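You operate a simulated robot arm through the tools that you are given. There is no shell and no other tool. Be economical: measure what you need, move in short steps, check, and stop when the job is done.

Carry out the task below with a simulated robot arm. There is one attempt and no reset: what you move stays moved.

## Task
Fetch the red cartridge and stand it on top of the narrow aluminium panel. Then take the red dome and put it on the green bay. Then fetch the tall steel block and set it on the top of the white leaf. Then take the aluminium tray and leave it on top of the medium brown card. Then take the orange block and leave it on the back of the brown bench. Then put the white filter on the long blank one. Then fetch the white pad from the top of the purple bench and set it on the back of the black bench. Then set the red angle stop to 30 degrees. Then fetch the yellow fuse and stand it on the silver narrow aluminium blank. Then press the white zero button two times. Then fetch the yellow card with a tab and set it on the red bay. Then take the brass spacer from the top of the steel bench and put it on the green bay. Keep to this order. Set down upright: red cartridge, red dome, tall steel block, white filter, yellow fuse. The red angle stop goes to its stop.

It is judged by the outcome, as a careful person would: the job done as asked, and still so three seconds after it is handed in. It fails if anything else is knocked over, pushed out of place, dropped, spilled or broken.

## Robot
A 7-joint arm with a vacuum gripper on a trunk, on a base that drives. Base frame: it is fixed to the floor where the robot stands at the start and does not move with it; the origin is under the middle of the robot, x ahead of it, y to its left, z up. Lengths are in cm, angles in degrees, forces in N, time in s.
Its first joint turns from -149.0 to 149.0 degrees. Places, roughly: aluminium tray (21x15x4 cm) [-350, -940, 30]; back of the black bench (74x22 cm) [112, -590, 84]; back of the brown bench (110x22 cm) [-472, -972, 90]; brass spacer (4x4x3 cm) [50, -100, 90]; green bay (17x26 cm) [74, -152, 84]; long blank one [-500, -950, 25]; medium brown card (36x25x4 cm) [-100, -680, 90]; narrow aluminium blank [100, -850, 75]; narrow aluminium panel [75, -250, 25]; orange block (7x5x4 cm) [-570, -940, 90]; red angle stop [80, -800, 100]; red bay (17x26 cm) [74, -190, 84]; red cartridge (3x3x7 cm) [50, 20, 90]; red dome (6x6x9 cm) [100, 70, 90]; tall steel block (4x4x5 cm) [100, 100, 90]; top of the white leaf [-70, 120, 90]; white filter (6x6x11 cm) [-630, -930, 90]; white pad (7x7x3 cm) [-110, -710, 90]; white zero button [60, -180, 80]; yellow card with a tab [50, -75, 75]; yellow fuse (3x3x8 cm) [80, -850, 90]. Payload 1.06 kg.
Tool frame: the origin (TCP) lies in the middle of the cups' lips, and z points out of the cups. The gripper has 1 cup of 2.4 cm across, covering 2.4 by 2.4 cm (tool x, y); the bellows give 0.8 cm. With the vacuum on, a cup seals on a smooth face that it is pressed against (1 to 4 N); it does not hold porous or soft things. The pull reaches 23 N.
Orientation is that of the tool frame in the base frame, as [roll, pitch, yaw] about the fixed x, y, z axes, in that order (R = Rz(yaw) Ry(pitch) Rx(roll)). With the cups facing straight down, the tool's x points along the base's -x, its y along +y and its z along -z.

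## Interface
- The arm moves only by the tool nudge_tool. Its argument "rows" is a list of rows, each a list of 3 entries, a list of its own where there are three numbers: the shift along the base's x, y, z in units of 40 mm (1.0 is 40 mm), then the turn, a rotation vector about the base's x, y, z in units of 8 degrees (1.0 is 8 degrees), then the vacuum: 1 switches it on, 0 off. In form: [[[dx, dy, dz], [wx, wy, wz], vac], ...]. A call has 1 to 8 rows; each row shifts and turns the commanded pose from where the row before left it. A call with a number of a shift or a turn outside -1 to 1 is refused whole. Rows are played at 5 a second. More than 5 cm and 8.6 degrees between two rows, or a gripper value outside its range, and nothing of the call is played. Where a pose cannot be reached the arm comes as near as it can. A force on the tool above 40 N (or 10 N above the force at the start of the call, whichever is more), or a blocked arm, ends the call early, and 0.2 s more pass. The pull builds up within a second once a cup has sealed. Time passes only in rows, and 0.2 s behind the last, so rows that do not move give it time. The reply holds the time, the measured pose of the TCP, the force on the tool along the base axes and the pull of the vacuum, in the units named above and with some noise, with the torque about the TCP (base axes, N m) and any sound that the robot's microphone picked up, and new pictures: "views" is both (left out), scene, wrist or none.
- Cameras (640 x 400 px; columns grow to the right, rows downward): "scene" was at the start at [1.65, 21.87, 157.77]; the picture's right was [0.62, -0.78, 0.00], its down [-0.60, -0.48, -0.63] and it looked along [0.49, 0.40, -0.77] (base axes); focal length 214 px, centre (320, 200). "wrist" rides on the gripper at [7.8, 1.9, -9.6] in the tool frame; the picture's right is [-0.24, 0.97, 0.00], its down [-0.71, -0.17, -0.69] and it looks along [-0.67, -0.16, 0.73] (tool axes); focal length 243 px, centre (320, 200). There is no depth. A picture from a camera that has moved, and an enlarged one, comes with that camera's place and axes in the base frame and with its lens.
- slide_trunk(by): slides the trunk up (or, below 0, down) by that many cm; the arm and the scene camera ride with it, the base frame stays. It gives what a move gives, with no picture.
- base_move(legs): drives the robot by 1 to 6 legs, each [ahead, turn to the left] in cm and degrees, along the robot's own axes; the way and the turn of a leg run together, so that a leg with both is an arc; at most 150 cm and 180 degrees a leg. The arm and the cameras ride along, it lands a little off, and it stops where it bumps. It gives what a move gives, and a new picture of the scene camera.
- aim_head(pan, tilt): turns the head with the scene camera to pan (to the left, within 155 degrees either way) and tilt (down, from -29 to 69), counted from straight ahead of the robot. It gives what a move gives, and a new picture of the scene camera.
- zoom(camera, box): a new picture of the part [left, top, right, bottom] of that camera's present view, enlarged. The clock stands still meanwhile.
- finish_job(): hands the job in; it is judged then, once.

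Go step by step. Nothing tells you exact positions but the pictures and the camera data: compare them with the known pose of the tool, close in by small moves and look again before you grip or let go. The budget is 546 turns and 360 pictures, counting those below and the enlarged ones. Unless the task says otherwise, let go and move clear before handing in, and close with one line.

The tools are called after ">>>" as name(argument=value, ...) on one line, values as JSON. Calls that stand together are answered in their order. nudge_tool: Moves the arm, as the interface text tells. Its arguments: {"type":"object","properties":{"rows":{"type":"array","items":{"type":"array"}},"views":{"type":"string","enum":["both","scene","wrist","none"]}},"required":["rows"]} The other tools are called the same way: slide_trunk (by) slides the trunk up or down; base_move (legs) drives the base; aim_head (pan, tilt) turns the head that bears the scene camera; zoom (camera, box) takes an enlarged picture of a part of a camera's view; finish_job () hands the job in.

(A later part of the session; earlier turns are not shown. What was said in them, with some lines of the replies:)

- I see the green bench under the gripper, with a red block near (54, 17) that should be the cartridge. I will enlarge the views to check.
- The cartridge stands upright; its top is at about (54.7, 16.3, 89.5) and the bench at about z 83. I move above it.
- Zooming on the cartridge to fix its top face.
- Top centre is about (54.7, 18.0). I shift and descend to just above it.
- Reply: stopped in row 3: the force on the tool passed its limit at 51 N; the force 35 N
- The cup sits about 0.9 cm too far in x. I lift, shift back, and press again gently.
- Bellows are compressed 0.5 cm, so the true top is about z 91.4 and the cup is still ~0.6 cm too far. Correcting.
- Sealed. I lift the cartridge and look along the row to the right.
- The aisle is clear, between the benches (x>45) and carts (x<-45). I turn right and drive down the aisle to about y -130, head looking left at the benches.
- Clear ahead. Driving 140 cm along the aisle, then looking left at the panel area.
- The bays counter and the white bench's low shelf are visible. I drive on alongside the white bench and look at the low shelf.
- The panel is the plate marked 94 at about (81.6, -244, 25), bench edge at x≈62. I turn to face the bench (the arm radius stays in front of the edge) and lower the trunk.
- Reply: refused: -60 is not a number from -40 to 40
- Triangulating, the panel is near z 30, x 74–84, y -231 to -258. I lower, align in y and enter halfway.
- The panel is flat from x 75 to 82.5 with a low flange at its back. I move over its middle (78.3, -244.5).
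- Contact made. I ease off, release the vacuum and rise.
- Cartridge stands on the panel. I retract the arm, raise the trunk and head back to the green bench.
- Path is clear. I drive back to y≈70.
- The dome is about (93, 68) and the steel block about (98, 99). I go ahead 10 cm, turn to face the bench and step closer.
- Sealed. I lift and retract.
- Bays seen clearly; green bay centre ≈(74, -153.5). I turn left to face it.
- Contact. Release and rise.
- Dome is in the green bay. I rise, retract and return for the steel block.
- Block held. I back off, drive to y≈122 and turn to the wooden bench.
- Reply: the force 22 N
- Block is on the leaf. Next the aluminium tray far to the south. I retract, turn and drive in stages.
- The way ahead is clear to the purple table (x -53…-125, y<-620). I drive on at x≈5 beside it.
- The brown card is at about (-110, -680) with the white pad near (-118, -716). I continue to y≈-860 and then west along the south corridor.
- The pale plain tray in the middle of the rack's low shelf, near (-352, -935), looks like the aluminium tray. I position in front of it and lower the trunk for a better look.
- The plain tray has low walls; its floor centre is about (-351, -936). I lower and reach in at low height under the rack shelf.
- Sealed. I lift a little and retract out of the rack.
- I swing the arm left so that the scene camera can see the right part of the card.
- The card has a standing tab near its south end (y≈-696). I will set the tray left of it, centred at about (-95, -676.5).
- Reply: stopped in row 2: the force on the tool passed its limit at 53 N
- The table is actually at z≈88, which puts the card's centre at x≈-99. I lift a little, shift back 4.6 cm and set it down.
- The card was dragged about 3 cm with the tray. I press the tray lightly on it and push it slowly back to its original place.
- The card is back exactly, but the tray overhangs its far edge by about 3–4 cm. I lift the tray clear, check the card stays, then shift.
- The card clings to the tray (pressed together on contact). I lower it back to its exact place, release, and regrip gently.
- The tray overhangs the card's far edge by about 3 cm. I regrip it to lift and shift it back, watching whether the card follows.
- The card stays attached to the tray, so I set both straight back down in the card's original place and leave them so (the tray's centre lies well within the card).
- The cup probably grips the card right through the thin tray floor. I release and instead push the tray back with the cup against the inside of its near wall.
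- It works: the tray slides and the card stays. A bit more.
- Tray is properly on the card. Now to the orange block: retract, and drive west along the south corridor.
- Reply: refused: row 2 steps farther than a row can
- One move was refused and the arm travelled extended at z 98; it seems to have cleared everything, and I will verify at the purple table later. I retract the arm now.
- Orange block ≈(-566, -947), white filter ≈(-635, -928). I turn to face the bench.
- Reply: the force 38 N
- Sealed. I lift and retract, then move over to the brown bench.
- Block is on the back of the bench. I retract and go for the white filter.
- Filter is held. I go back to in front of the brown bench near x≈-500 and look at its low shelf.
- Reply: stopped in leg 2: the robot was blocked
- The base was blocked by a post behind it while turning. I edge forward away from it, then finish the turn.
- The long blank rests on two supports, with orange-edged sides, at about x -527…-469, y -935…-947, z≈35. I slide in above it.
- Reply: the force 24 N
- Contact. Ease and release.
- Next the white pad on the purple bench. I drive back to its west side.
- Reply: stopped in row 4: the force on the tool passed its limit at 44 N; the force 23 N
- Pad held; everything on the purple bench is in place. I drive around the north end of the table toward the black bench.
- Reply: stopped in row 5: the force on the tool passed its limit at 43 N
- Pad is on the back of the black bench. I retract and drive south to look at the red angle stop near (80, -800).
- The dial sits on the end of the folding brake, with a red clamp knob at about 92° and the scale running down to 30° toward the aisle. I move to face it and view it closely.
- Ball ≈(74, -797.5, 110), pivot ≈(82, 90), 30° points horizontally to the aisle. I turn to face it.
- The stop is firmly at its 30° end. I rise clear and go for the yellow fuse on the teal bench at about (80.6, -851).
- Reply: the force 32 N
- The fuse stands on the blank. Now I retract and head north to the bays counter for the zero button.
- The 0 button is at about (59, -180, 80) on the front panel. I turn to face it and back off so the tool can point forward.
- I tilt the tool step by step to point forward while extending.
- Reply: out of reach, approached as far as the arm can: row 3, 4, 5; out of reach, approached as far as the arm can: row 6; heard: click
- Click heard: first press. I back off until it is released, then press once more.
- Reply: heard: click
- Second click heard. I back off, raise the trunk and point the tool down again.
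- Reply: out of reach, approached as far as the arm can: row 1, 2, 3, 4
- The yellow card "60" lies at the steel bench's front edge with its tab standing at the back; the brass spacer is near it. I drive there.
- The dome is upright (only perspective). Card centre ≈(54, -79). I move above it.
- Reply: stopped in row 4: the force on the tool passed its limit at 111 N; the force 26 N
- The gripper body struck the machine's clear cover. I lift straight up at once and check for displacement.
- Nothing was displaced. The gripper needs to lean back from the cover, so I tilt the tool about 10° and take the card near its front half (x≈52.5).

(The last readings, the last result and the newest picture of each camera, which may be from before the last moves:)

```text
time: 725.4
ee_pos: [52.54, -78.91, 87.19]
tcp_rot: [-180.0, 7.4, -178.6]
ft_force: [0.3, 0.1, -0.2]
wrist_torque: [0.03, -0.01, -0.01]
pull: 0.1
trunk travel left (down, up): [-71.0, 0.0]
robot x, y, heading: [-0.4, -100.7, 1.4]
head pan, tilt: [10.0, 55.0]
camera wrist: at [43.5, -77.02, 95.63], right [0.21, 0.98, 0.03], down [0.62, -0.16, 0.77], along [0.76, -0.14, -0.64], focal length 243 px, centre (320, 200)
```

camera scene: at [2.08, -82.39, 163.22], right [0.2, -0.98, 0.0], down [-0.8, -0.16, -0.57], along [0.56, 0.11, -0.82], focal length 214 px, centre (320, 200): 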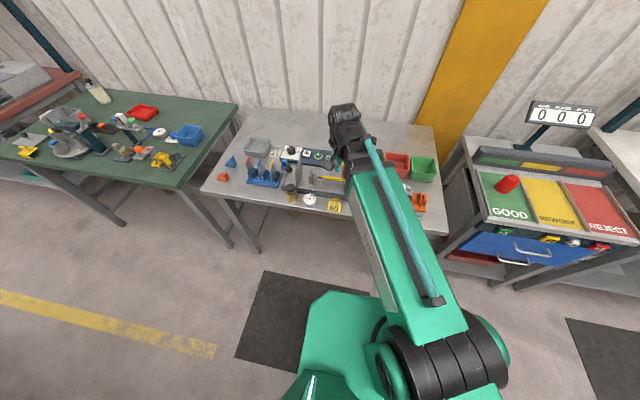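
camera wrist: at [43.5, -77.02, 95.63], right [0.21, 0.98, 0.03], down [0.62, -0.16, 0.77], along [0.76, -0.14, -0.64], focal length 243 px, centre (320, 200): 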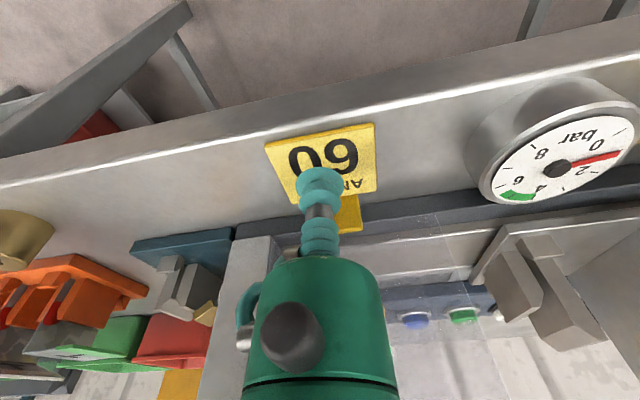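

>>> nudge_tool(rows=[[[0, 0.05, -0.3], [0, 0, 0], 1], [[0, 0, -0.15], [0, 0, 0], 1], [[0, 0, -0.1], [0, 0, 0], 1], [[0, 0, -0.08], [0, 0, 0], 1], [[0, 0, 0], [0, 0, 0], 1], [[0, 0, 0], [0, 0, 0], 1]], views="none")

```text
time: 726.8
ee_pos: [52.59, -78.6, 84.72]
tcp_rot: [-179.9, 7.4, -178.6]
ft_force: [9.3, 3.0, 15.8]
wrist_torque: [-0.03, 0.49, -0.04]
pull: 22.6
trunk travel left (down, up): [-71.0, 0.0]
robot x, y, heading: [-0.2, -100.45, 1.0]
head pan, tilt: [10.0, 55.0]
```

Sealed. I lift the card straight up.

>>> nudge_tool(rows=[[[0, 0, 0.15], [0, 0, 0], 1], [[0, 0, 0.4], [0, 0, 0], 1], [[0, 0, 0.6], [0, 0, 0], 1], [[0, 0, 0.6], [0, 0, 0], 1], [[-0.2, 0, 0.7], [0, 0, 0], 1]], views="wrist")

>>> zoom(camera="scene", box=[270, 130, 400, 230])

```text
time: 728.0
ee_pos: [51.82, -78.69, 94.43]
tcp_rot: [-180.0, 7.3, -178.6]
ft_force: [-0.4, 0.7, 0.2]
wrist_torque: [0.01, 0.01, 0.02]
pull: 22.9
trunk travel left (down, up): [-71.0, 0.0]
robot x, y, heading: [-0.22, -100.56, 1.3]
head pan, tilt: [10.0, 55.0]
camera wrist: at [42.79, -76.93, 103.01], right [0.21, 0.98, 0.03], down [0.62, -0.16, 0.77], along [0.76, -0.14, -0.64], focal length 243 px, centre (320, 200)
```

wrist: 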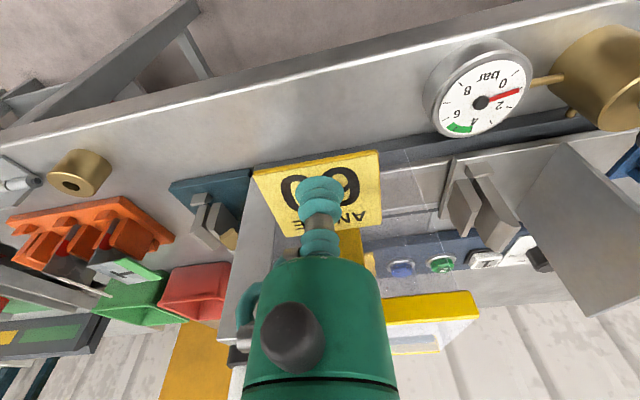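

```text
4.00 times, centred on (335, 180) of scene
camera zoom: at [2.12, -82.38, 163.22], right [0.2, -0.98, 0.0], down [-0.8, -0.16, -0.57], along [0.56, 0.11, -0.82], focal length 858 px, centre (260, 280)
```

zoom: 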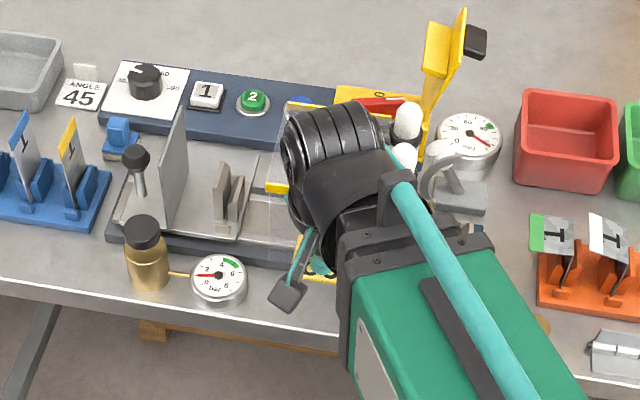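

>>> nudge_tool(rows=[[[-0.2, 0, 0.8], [0, 0, 0], 1], [[-0.1, 0, 0.9], [0, 0, 0], 1], [[0, 0, 0.9], [0, 0, 0], 1], [[0, -0.3, 0.9], [0, 0.45, 0], 1], [[0, -0.5, 0.9], [0, 0.46, 0], 1], [[0.3, -0.8, 0.5], [0, 0, 0], 1], [[0.5, -0.8, 0], [0, 0, 0], 1], [[0.5, -0.8, 0], [0, 0, 0], 1]], views="wrist")

```text
time: 729.8
ee_pos: [55.96, -91.45, 114.1]
tcp_rot: [179.9, 0.1, -178.6]
ft_force: [0.1, -0.5, 0.6]
wrist_torque: [0.0, 0.0, -0.01]
pull: 22.9
trunk travel left (down, up): [-71.0, 0.0]
robot x, y, heading: [-0.41, -100.57, 0.9]
head pan, tilt: [10.0, 55.0]
camera wrist: at [48.02, -89.67, 123.64], right [0.21, 0.98, 0.0], down [0.71, -0.16, 0.69], along [0.67, -0.14, -0.73], focal length 243 px, centre (320, 200)
```

wrist: 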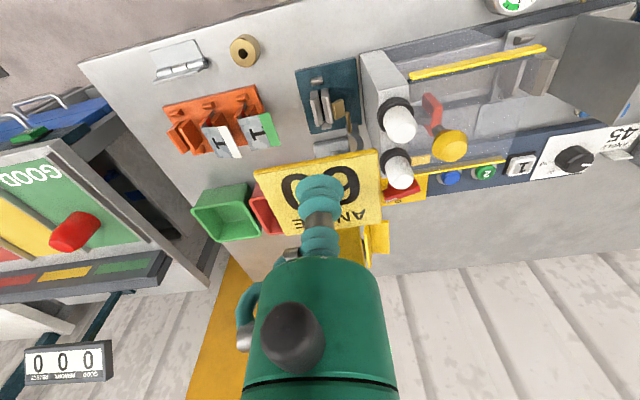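

>>> base_move(legs=[[0, -91], [88, 0], [0, 90]])

>>> aim_head(pan=5, tilt=50)

>>> nudge_tool(rows=[[[0.5, 0, 0], [0, 0, 0], 1], [[1, 0, 0], [0, 0, 0], 1], [[1, 0, 0], [0, 0, 0], 1]], views="both")

```text
time: 742.0
ee_pos: [56.33, -180.12, 114.06]
tcp_rot: [180.0, 0.1, 179.7]
ft_force: [0.0, -0.1, -1.5]
wrist_torque: [0.02, 0.02, 0.0]
pull: 23.0
trunk travel left (down, up): [-71.0, 0.0]
robot x, y, heading: [0.33, -187.8, -0.2]
head pan, tilt: [10.0, 55.0]
camera scene: at [2.92, -169.44, 163.22], right [0.17, -0.99, 0.0], down [-0.81, -0.14, -0.57], along [0.57, 0.1, -0.82], focal length 214 px, centre (320, 200)
```

scene: 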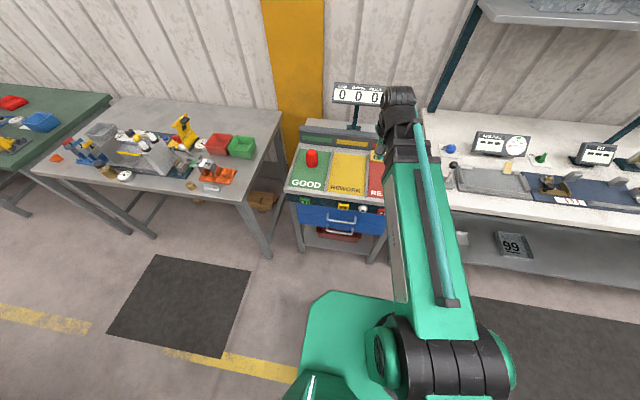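

```text
time: 742.7
ee_pos: [56.35, -179.99, 114.02]
tcp_rot: [179.8, 0.2, 179.7]
ft_force: [0.6, 0.1, -0.8]
wrist_torque: [0.01, 0.03, -0.05]
pull: 23.4
trunk travel left (down, up): [-71.0, 0.0]
robot x, y, heading: [-0.07, -187.45, -0.4]
head pan, tilt: [5.0, 50.0]
camera scene: at [3.49, -170.02, 163.87], right [0.08, -1.0, 0.0], down [-0.76, -0.06, -0.64], along [0.64, 0.05, -0.77], focal length 214 px, centre (320, 200)
```

scene: 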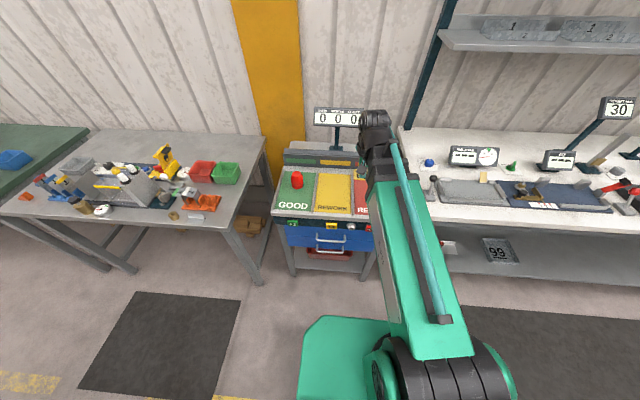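

```text
time: 743.5
ee_pos: [66.32, -180.03, 114.03]
tcp_rot: [179.9, 0.1, 179.8]
ft_force: [0.5, 0.6, -1.3]
wrist_torque: [-0.01, 0.04, 0.01]
pull: 22.6
trunk travel left (down, up): [-71.0, 0.0]
robot x, y, heading: [-0.13, -187.56, -0.4]
head pan, tilt: [5.0, 50.0]
camera scene: at [3.55, -170.03, 163.87], right [0.08, -1.0, 0.0], down [-0.76, -0.06, -0.64], along [0.64, 0.05, -0.77], focal length 214 px, centre (320, 200)
camera wrist: at [58.49, -178.1, 123.63], right [0.24, 0.97, 0.0], down [0.71, -0.18, 0.69], along [0.67, -0.16, -0.73], focal length 243 px, centre (320, 200)
```

scene: 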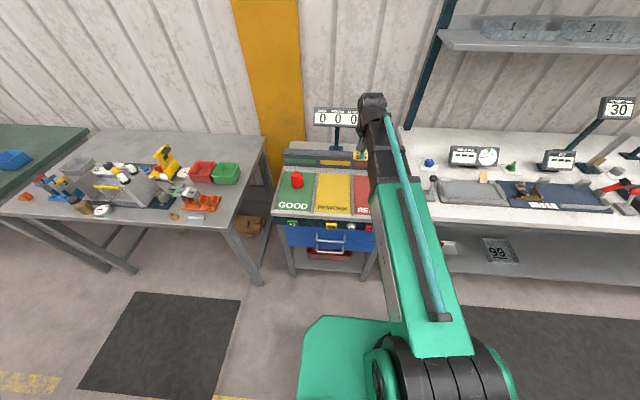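
wrist: 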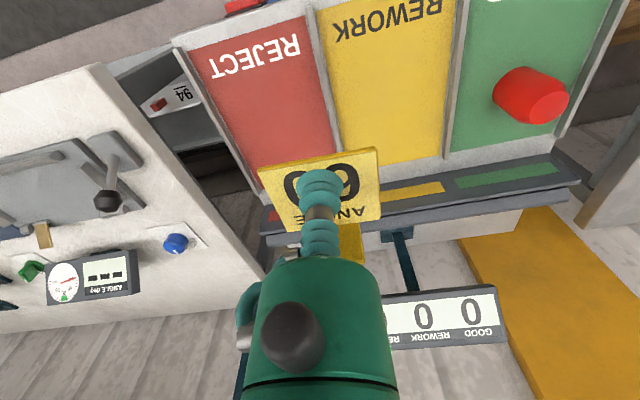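

>>> nudge_tool(rows=[[[0.6, -0.8, 0], [0, 0, 0], 1], [[0.6, -0.8, 0], [0, 0, 0], 1], [[0.5, -0.9, -0.3], [0, 0, 0], 1], [[0, 0, -1], [0, 0, 0], 1], [[0, 0, -1], [0, 0, 0], 1], [[0, 0, -1], [0, 0, 0], 1], [[0, 0, -1], [0, 0, 0], 1], [[0, 0, 0], [0, 0, 0], 1]], views="wrist")

```text
time: 745.3
ee_pos: [72.93, -189.89, 96.67]
tcp_rot: [179.9, 0.1, 179.8]
ft_force: [0.1, 0.1, 0.7]
wrist_torque: [-0.01, 0.03, 0.01]
pull: 22.9
trunk travel left (down, up): [-71.0, 0.0]
robot x, y, heading: [0.15, -188.05, -0.2]
head pan, tilt: [5.0, 50.0]
camera wrist: at [65.2, -187.94, 106.3], right [0.24, 0.97, 0.0], down [0.71, -0.18, 0.69], along [0.67, -0.16, -0.73], focal length 243 px, centre (320, 200)
```

wrist: 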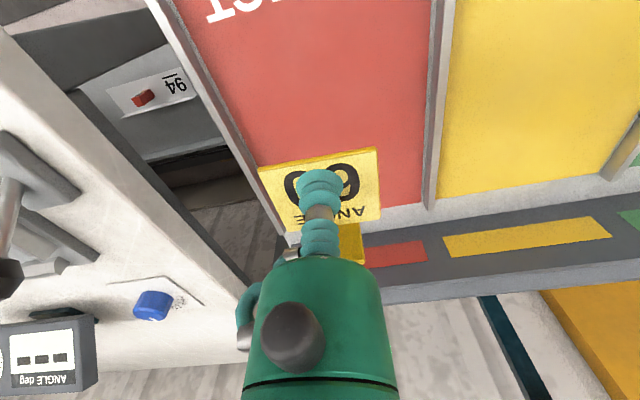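

>>> nudge_tool(rows=[[[0, 0, -0.9], [0, 0, 0], 1], [[0, 0, -0.9], [0, 0, 0], 1], [[0, 0, -0.4], [0, 0, 0], 1], [[0, 0, -0.2], [0, 0, 0], 1], [[0, 0, -0.1], [0, 0, 0], 1], [[0, 0, -0.1], [0, 0, 0], 1], [[0, 0, 0], [0, 0, 0], 1]], views="none")

```text
time: 746.9
ee_pos: [73.02, -190.15, 86.27]
tcp_rot: [179.9, 0.2, 179.7]
ft_force: [0.2, -0.1, -0.5]
wrist_torque: [-0.01, 0.04, -0.03]
pull: 23.0
trunk travel left (down, up): [-71.0, 0.0]
robot x, y, heading: [0.38, -187.71, -0.1]
head pan, tilt: [5.0, 50.0]
```

>>> nudge_tool(rows=[[[0, 0, -0.08], [0, 0, 0], 1], [[0, 0, -0.08], [0, 0, 0], 1], [[0, 0, -0.08], [0, 0, 0], 1], [[0, 0, 0], [0, 0, 0], 1]], views="wrist")

```text
time: 747.9
ee_pos: [73.15, -189.85, 85.43]
tcp_rot: [179.9, 0.1, 179.7]
ft_force: [0.3, -0.1, -1.0]
wrist_torque: [-0.01, 0.01, -0.02]
pull: 23.0
trunk travel left (down, up): [-71.0, 0.0]
robot x, y, heading: [-0.04, -187.61, -0.3]
head pan, tilt: [5.0, 50.0]
camera wrist: at [65.27, -187.93, 95.04], right [0.24, 0.97, 0.0], down [0.71, -0.18, 0.69], along [0.67, -0.16, -0.73], focal length 243 px, centre (320, 200)
```

wrist: 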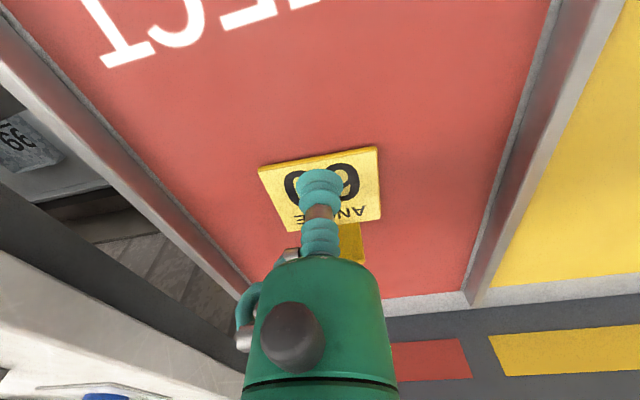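

>>> nudge_tool(rows=[[[0, 0, -0.06], [0, 0, 0], 1], [[0, 0, -0.06], [0, 0, 0], 1], [[0, 0, -0.06], [0, 0, 0], 1], [[0, 0, 0], [0, 0, 0], 1]], views="none")

```text
time: 748.9
ee_pos: [73.08, -189.99, 84.86]
tcp_rot: [179.8, 0.1, 179.7]
ft_force: [-0.9, 1.3, 17.1]
wrist_torque: [-0.03, -0.19, 0.04]
pull: 23.4
trunk travel left (down, up): [-71.0, 0.0]
robot x, y, heading: [0.13, -187.65, -0.2]
head pan, tilt: [5.0, 50.0]
```

Contact. Release and rise.

>>> nudge_tool(rows=[[[0, 0, 0.04], [0, 0, 0], 0], [[0, 0, 0], [0, 0, 0], 0], [[0, 0, 0], [0, 0, 0], 0], [[0, 0, 0], [0, 0, 0], 0], [[0, 0, 0.1], [0, 0, 0], 0], [[0, 0, 0.5], [0, 0, 0], 0], [[0, 0, 1], [0, 0, 0], 0], [[0, 0, 1], [0, 0, 0], 0]], views="wrist")

```text
time: 750.7
ee_pos: [73.1, -189.95, 95.47]
tcp_rot: [179.9, 0.1, 179.7]
ft_force: [0.4, -0.7, -0.1]
wrist_torque: [-0.03, -0.03, 0.02]
pull: 0.0
trunk travel left (down, up): [-71.0, 0.0]
robot x, y, heading: [0.12, -187.56, -0.1]
head pan, tilt: [5.0, 50.0]
camera wrist: at [65.25, -187.96, 104.96], right [0.24, 0.97, 0.0], down [0.71, -0.18, 0.69], along [0.67, -0.16, -0.73], focal length 243 px, centre (320, 200)
```

wrist: 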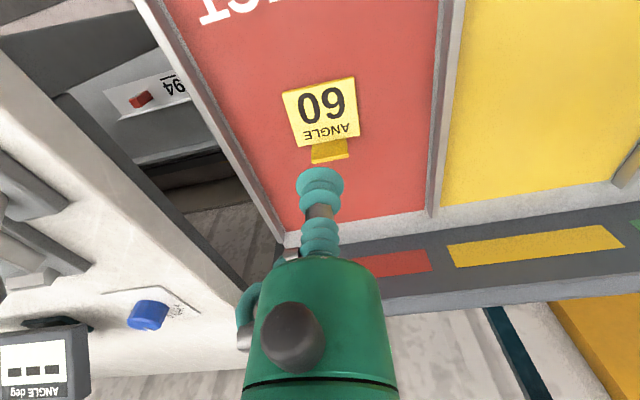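

Card is in the red bay. Finally the brass spacer: retract and drive back to the steel bench.

>>> nudge_tool(rows=[[[0, 0, 1], [0, 0, 0], 0], [[0, 0, 1], [0, 0, 0], 0], [[-0.8, 0, 0.8], [0, 0, 0], 0], [[-0.8, 0, 0.8], [0, 0, 0], 0], [[-0.8, 0, 0.8], [0, 0, 0], 0], [[-0.8, 0.3, 0.6], [0, 0, 0], 0], [[-0.8, 0.5, 0], [0, 0, 0], 0]], views="none")

>>> base_move(legs=[[-3, 0], [0, 90.2], [78, 0], [0, -90]])

>>> nudge_tool(rows=[[[0, 0, 0], [0, 0, 0], 0]], views="wrist")

```text
time: 752.3
ee_pos: [56.95, -186.51, 115.34]
tcp_rot: [-179.9, 0.0, 179.6]
ft_force: [-0.2, -0.5, 0.1]
wrist_torque: [-0.01, -0.02, 0.0]
pull: 0.0
trunk travel left (down, up): [-71.0, 0.0]
robot x, y, heading: [0.27, -188.0, -0.2]
head pan, tilt: [5.0, 50.0]
```

```text
time: 764.6
ee_pos: [55.17, -110.87, 115.3]
tcp_rot: [179.9, 0.2, 177.7]
ft_force: [-0.3, -0.9, 0.3]
wrist_torque: [-0.01, -0.02, 0.0]
pull: 0.0
trunk travel left (down, up): [-71.0, 0.0]
robot x, y, heading: [-2.0, -109.91, -2.2]
head pan, tilt: [5.0, 50.0]
camera scene: at [1.97, -92.44, 163.87], right [0.05, -1.0, 0.0], down [-0.77, -0.04, -0.64], along [0.64, 0.03, -0.77], focal length 214 px, centre (320, 200)
```

scene: 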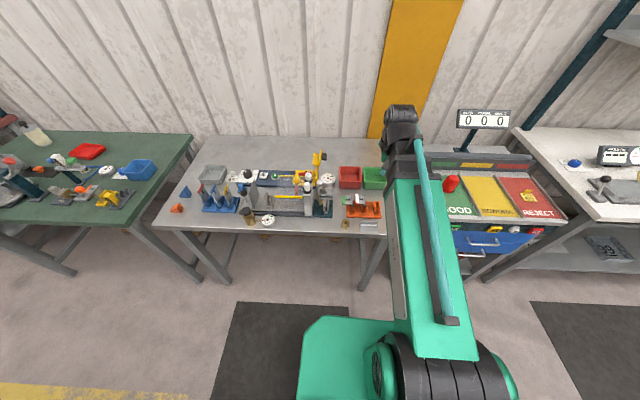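

```text
time: 765.0
ee_pos: [54.98, -110.98, 115.26]
tcp_rot: [179.9, 0.1, 177.7]
ft_force: [-0.3, 0.6, -0.1]
wrist_torque: [0.0, -0.01, -0.03]
pull: 0.0
trunk travel left (down, up): [-71.0, 0.0]
robot x, y, heading: [-2.03, -110.19, -2.3]
head pan, tilt: [5.0, 50.0]
camera wrist: at [47.3, -108.57, 124.9], right [0.27, 0.96, 0.0], down [0.7, -0.2, 0.69], along [0.66, -0.19, -0.73], focal length 243 px, centre (320, 200)
```

wrist: 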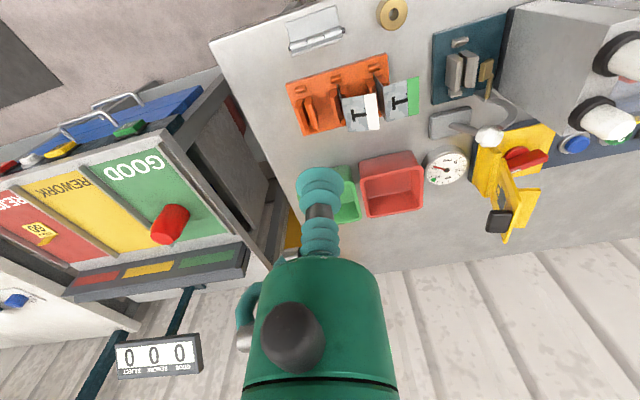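

>>> nudge_tool(rows=[[[-0.15, 0.8, 0], [0, 0, 0], 0], [[-0.15, 0.8, -0.3], [0, 0, 0], 0], [[-0.15, 0.8, -0.5], [0, 0, 0], 0], [[0, 0, -0.9], [0, 0, 0], 0], [[0, 0, -0.6], [0, 0, 0], 0]], views="wrist")

>>> zoom(camera="wrist", box=[240, 20, 440, 180])

```text
time: 766.2
ee_pos: [53.22, -101.17, 106.13]
tcp_rot: [179.9, 0.1, 177.7]
ft_force: [0.1, 0.1, -0.5]
wrist_torque: [-0.04, 0.01, 0.01]
pull: 0.0
trunk travel left (down, up): [-71.0, 0.0]
robot x, y, heading: [-1.9, -109.72, -2.2]
head pan, tilt: [5.0, 50.0]
camera wrist: at [45.51, -98.97, 115.61], right [0.27, 0.96, 0.0], down [0.7, -0.2, 0.69], along [0.66, -0.19, -0.73], focal length 243 px, centre (320, 200)
```

wrist: 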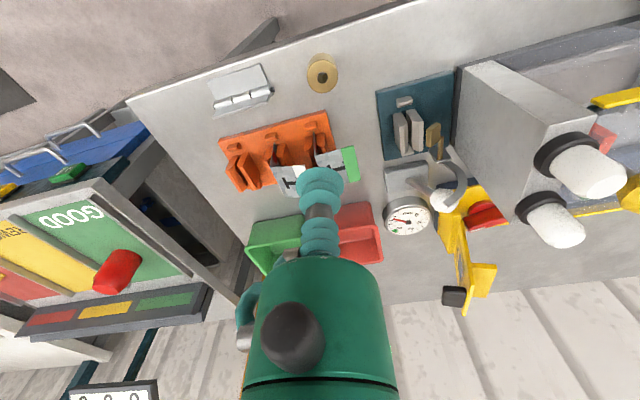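

```text
2.50 times, centred on (340, 100) of wrist
camera zoom: at [45.51, -98.97, 115.61], right [0.27, 0.96, 0.0], down [0.7, -0.2, 0.69], along [0.66, -0.19, -0.73], focal length 606 px, centre (270, 450)
```

zoom: 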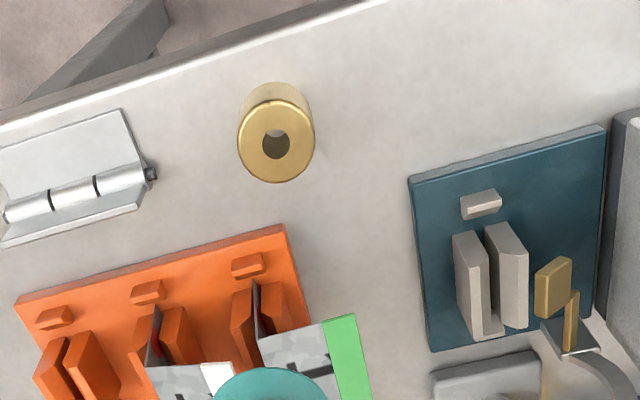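

>>> nudge_tool(rows=[[[0.08, 0.04, -0.8], [0, 0, 0], 0], [[0, 0, -0.8], [0, 0, 0], 0], [[0, 0, -0.7], [0, 0, 0], 0], [[0, 0, -0.5], [0, 0, 0], 0], [[0, 0, 0], [0, 0, 0], 0]], views="none")

>>> zoom(camera="wrist", box=[220, 50, 420, 210])

```text
time: 767.4
ee_pos: [53.36, -101.12, 94.83]
tcp_rot: [179.9, 0.1, 177.7]
ft_force: [0.5, 0.2, -0.2]
wrist_torque: [0.01, 0.0, 0.02]
pull: 0.1
trunk travel left (down, up): [-71.0, 0.0]
robot x, y, heading: [-2.39, -109.99, -2.2]
head pan, tilt: [5.0, 50.0]
```

```text
2.50 times, centred on (320, 130) of wrist
camera zoom: at [45.74, -98.85, 104.42], right [0.27, 0.96, 0.0], down [0.7, -0.2, 0.69], along [0.66, -0.19, -0.73], focal length 606 px, centre (320, 375)
```

zoom: 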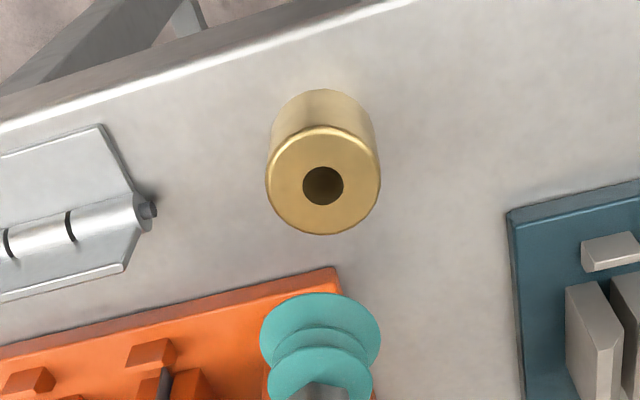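

>>> nudge_tool(rows=[[[0.01, 0.02, -0.8], [0, 0, 0], 0], [[0, 0, -0.6], [0, 0, 0], 0], [[0, 0, 0], [0, 0, 0], 0]], views="none")

>>> zoom(camera="wrist", box=[240, 90, 400, 210])

```text
time: 768.2
ee_pos: [53.47, -101.06, 89.24]
tcp_rot: [179.9, 0.2, 177.6]
ft_force: [1.1, -0.2, 0.3]
wrist_torque: [0.02, -0.02, -0.04]
pull: 0.0
trunk travel left (down, up): [-71.0, 0.0]
robot x, y, heading: [-2.22, -110.13, -2.1]
head pan, tilt: [5.0, 50.0]
```

```text
3.33 times, centred on (320, 150) of wrist
camera zoom: at [45.73, -98.72, 98.77], right [0.27, 0.96, 0.0], down [0.7, -0.2, 0.69], along [0.66, -0.19, -0.73], focal length 809 px, centre (320, 367)
```

zoom: 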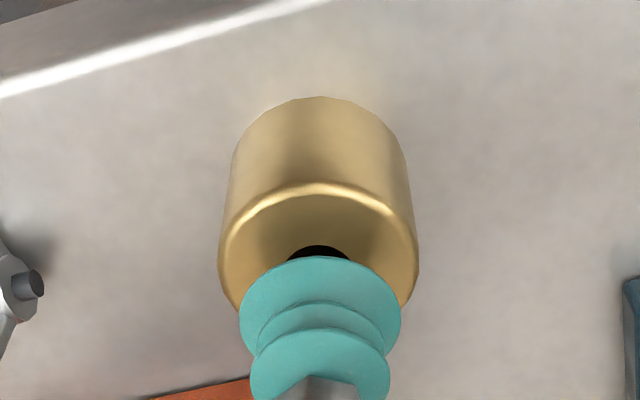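

>>> nudge_tool(rows=[[[-0.02, 0, -0.2], [0, 0, 0], 1], [[0, 0, -0.1], [0, 0, 0], 1], [[0, 0, -0.06], [0, 0, 0], 1], [[0, 0, -0.04], [0, 0, 0], 1], [[0, 0, 0], [0, 0, 0], 1], [[0, 0, 0], [0, 0, 0], 1], [[0, 0, 0], [0, 0, 0], 1]], views="none")

```text
time: 769.8
ee_pos: [53.45, -101.01, 87.61]
tcp_rot: [179.9, 0.0, 177.8]
ft_force: [-1.2, 0.6, 7.5]
wrist_torque: [0.01, 0.03, 0.0]
pull: 22.8
trunk travel left (down, up): [-71.0, 0.0]
robot x, y, heading: [-2.04, -110.45, -2.2]
head pan, tilt: [5.0, 50.0]
```

Sealed. Lifting and checking it holds.

>>> nudge_tool(rows=[[[0, 0, 0.2], [0, 0, 0], 1], [[0, 0, 0.6], [0, 0, 0], 1], [[0, 0, 0.9], [0, 0, 0], 1], [[0, 0, 1], [0, 0, 0], 1], [[0, 0, 1], [0, 0, 0], 1], [[0, 0, 1], [0, 0, 0], 1], [[0, 0, 1], [0, 0, 0], 1], [[0.3, -0.3, 1], [0, 0, 0], 1]], views="wrist")

```text
time: 771.6
ee_pos: [54.5, -102.23, 114.6]
tcp_rot: [179.9, 0.1, 177.6]
ft_force: [-0.2, -0.2, -0.6]
wrist_torque: [-0.01, 0.01, -0.05]
pull: 22.9
trunk travel left (down, up): [-71.0, 0.0]
robot x, y, heading: [-2.35, -109.76, -2.2]
head pan, tilt: [5.0, 50.0]
camera wrist: at [46.88, -99.95, 124.17], right [0.27, 0.96, 0.0], down [0.7, -0.2, 0.69], along [0.66, -0.19, -0.73], focal length 243 px, centre (320, 200)
```

wrist: 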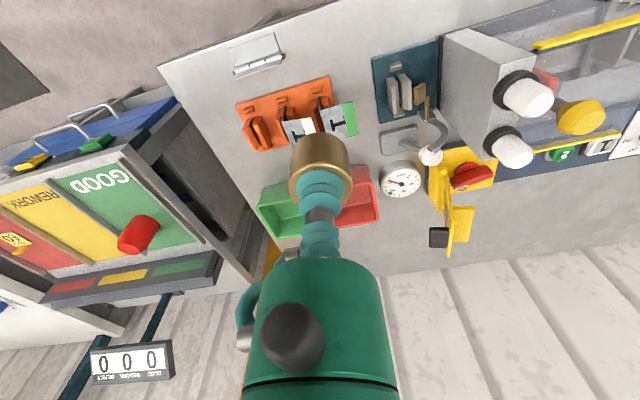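

>>> base_move(legs=[[0, -87.8], [46, 0], [0, 90]])

>>> nudge_tool(rows=[[[0.6, 0, 0], [0, 0, 0], 1], [[0.6, 0, 0], [0, 0, 0], 1]], views="wrist")

```text
time: 781.9
ee_pos: [54.46, -144.55, 114.56]
tcp_rot: [179.9, 0.2, -178.9]
ft_force: [-0.1, -0.2, -0.9]
wrist_torque: [0.0, -0.03, 0.01]
pull: 22.6
trunk travel left (down, up): [-71.0, 0.0]
robot x, y, heading: [-1.64, -155.55, 1.0]
head pan, tilt: [5.0, 50.0]
camera scene: at [1.32, -137.82, 163.87], right [0.11, -0.99, 0.0], down [-0.76, -0.08, -0.64], along [0.64, 0.07, -0.77], focal length 214 px, centre (320, 200)
```

scene: 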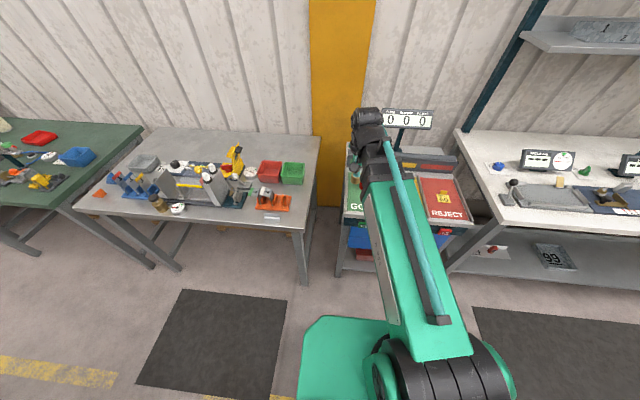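

```text
time: 782.5
ee_pos: [59.3, -144.47, 114.42]
tcp_rot: [180.0, 0.1, -178.9]
ft_force: [-0.2, 0.3, -1.1]
wrist_torque: [-0.01, 0.02, -0.02]
pull: 23.0
trunk travel left (down, up): [-71.0, 0.0]
robot x, y, heading: [-1.89, -155.27, 0.9]
head pan, tilt: [5.0, 50.0]
camera wrist: at [51.5, -142.68, 124.07], right [0.22, 0.98, 0.0], down [0.71, -0.16, 0.69], along [0.67, -0.15, -0.73], focal length 243 px, centre (320, 200)
```

wrist: 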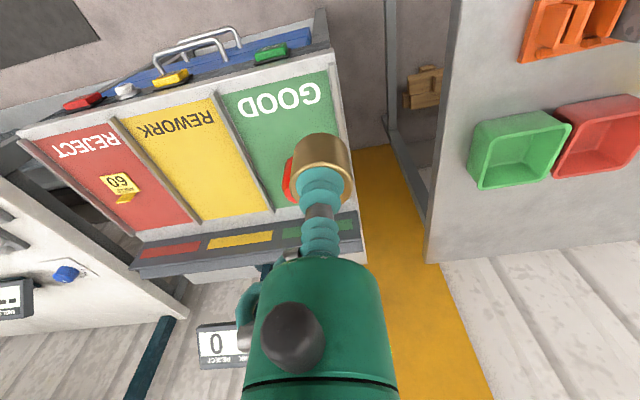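

>>> nudge_tool(rows=[[[0.6, -0.7, 0], [0, 0, 0], 1], [[0.6, -0.7, 0], [0, 0, 0], 1], [[0.6, -0.7, -0.3], [0, 0, 0], 1], [[0.1, 0, -1], [0, 0, 0], 1], [[0, 0, -1], [0, 0, 0], 1], [[0, 0, -1], [0, 0, 0], 1], [[0, 0, -1], [0, 0, 0], 1], [[0, 0, 0], [0, 0, 0], 1]], views="wrist")

```text
time: 784.3
ee_pos: [66.85, -152.76, 97.29]
tcp_rot: [180.0, 0.1, -178.9]
ft_force: [-0.2, 0.1, -1.5]
wrist_torque: [-0.02, 0.0, 0.01]
pull: 22.6
trunk travel left (down, up): [-71.0, 0.0]
robot x, y, heading: [-1.19, -155.68, 0.6]
head pan, tilt: [5.0, 50.0]
camera wrist: at [58.99, -150.88, 106.91], right [0.22, 0.98, 0.0], down [0.71, -0.16, 0.69], along [0.67, -0.15, -0.73], focal length 243 px, centre (320, 200)
```

wrist: 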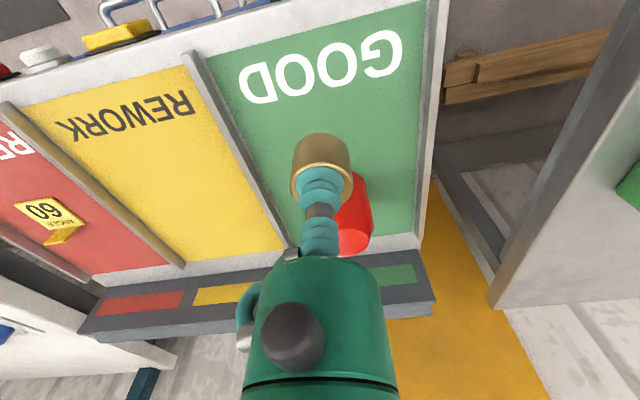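

>>> nudge_tool(rows=[[[-0.2, 0, -0.8], [0, 0, 0], 1], [[0, 0, -0.8], [0, 0, 0], 1], [[0, 0, -0.4], [0, 0, 0], 1], [[0, 0, -0.1], [0, 0, 0], 1], [[0, 0, -0.08], [0, 0, 0], 1], [[0, 0, -0.08], [0, 0, 0], 1], [[0, 0, 0], [0, 0, 0], 1]], views="none")

```text
time: 785.9
ee_pos: [66.14, -152.84, 88.29]
tcp_rot: [179.8, 0.2, -178.9]
ft_force: [0.4, 0.7, -0.4]
wrist_torque: [-0.05, 0.0, -0.02]
pull: 22.9
trunk travel left (down, up): [-71.0, 0.0]
robot x, y, heading: [-1.55, -155.35, 1.2]
head pan, tilt: [5.0, 50.0]
```

>>> nudge_tool(rows=[[[0, 0, -0.08], [0, 0, 0], 1], [[0, 0, -0.07], [0, 0, 0], 1], [[0, 0, -0.06], [0, 0, 0], 1], [[0, 0, 0], [0, 0, 0], 1]], views="none")

```text
time: 786.9
ee_pos: [66.01, -152.92, 87.33]
tcp_rot: [179.8, 0.2, -178.9]
ft_force: [4.6, 2.4, 16.9]
wrist_torque: [-0.01, 0.02, 0.0]
pull: 22.9
trunk travel left (down, up): [-71.0, 0.0]
robot x, y, heading: [-1.96, -155.67, 1.1]
head pan, tilt: [5.0, 50.0]
```

>>> nudge_tool(rows=[[[0, 0, 0.04], [0, 0, 0], 0], [[0, 0, 0], [0, 0, 0], 0], [[0, 0, 0], [0, 0, 0], 0], [[0, 0, 0], [0, 0, 0], 0], [[0, 0, 0.1], [0, 0, 0], 0], [[0, 0, 0.5], [0, 0, 0], 0], [[0, 0, 1], [0, 0, 0], 0], [[0, 0, 1], [0, 0, 0], 0]], views="wrist")

```text
time: 788.7
ee_pos: [65.99, -152.99, 98.02]
tcp_rot: [180.0, 0.1, -179.0]
ft_force: [-0.1, 0.6, 0.1]
wrist_torque: [0.03, 0.04, 0.02]
pull: 0.1
trunk travel left (down, up): [-71.0, 0.0]
robot x, y, heading: [-1.71, -155.68, 1.1]
head pan, tilt: [5.0, 50.0]
camera wrist: at [58.25, -151.16, 107.67], right [0.22, 0.98, 0.0], down [0.71, -0.16, 0.69], along [0.67, -0.15, -0.73], focal length 243 px, centre (320, 200)
```

wrist: 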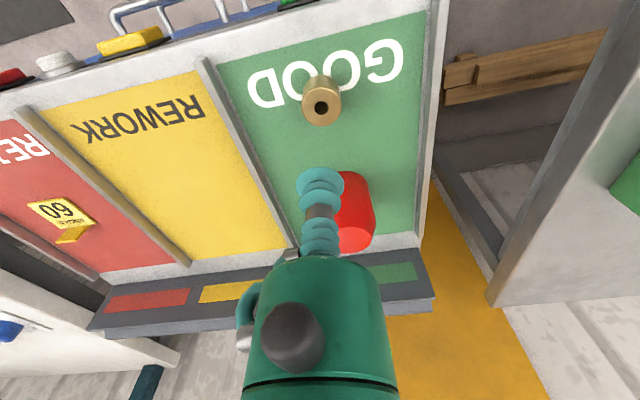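

Spacer and dome both stand in the green bay. I move clear and take a last look.

>>> nudge_tool(rows=[[[0, 0, 1], [0, 0, 0], 0], [[0, 0, 1], [0, 0, 0], 0], [[-0.5, 0, 1], [0, 0, 0], 0], [[-0.9, 0, 0.5], [0, 0, 0], 0], [[-0.9, 0, 0], [0, 0, 0], 0]], views="none")

>>> base_move(legs=[[-12, 0]])

```text
time: 789.9
ee_pos: [56.9, -152.9, 112.09]
tcp_rot: [179.8, 0.1, -178.9]
ft_force: [0.1, -0.1, 0.1]
wrist_torque: [-0.03, 0.0, -0.01]
pull: 0.0
trunk travel left (down, up): [-71.0, 0.0]
robot x, y, heading: [-1.55, -155.81, 1.0]
head pan, tilt: [5.0, 50.0]
```

```text
time: 791.2
ee_pos: [44.76, -153.2, 112.06]
tcp_rot: [179.9, 0.2, -179.0]
ft_force: [1.0, -0.6, -0.5]
wrist_torque: [-0.01, -0.03, 0.0]
pull: 0.0
trunk travel left (down, up): [-71.0, 0.0]
robot x, y, heading: [-13.51, -155.76, 1.0]
head pan, tilt: [5.0, 50.0]
camera scene: at [-10.79, -138.05, 163.87], right [0.1, -0.99, 0.0], down [-0.76, -0.08, -0.64], along [0.64, 0.07, -0.77], focal length 214 px, centre (320, 200)
```

scene: 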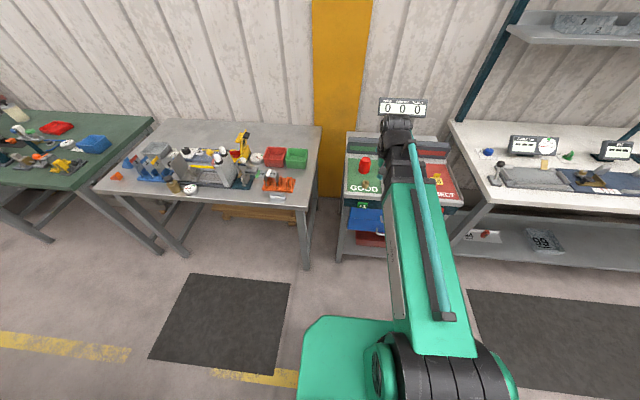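

>>> zoom(camera="scene", box=[430, 200, 570, 290])

```text
4.44 times, centred on (500, 245) of scene
camera zoom: at [-10.79, -138.05, 163.87], right [0.1, -0.99, 0.0], down [-0.76, -0.08, -0.64], along [0.64, 0.07, -0.77], focal length 953 px, centre (-480, 0)
```

zoom: 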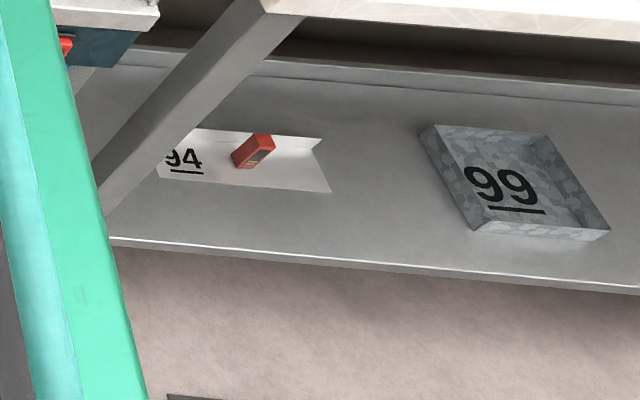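

The cartridge still stands on the panel (it leans only by perspective), and all twelve steps are done with the arm clear. I hand the job in.

>>> finish_job()

```text
The job is handed in.
```

I finished all twelve steps in the order given, let go of everything, moved the arm clear and handed the job in. Two mishaps: the tray dragged the brown card about 4 cm, and I put the card back. The gripper also hit the clear cover on the steel bench (peak 111 N), and nothing there looked moved afterwards.
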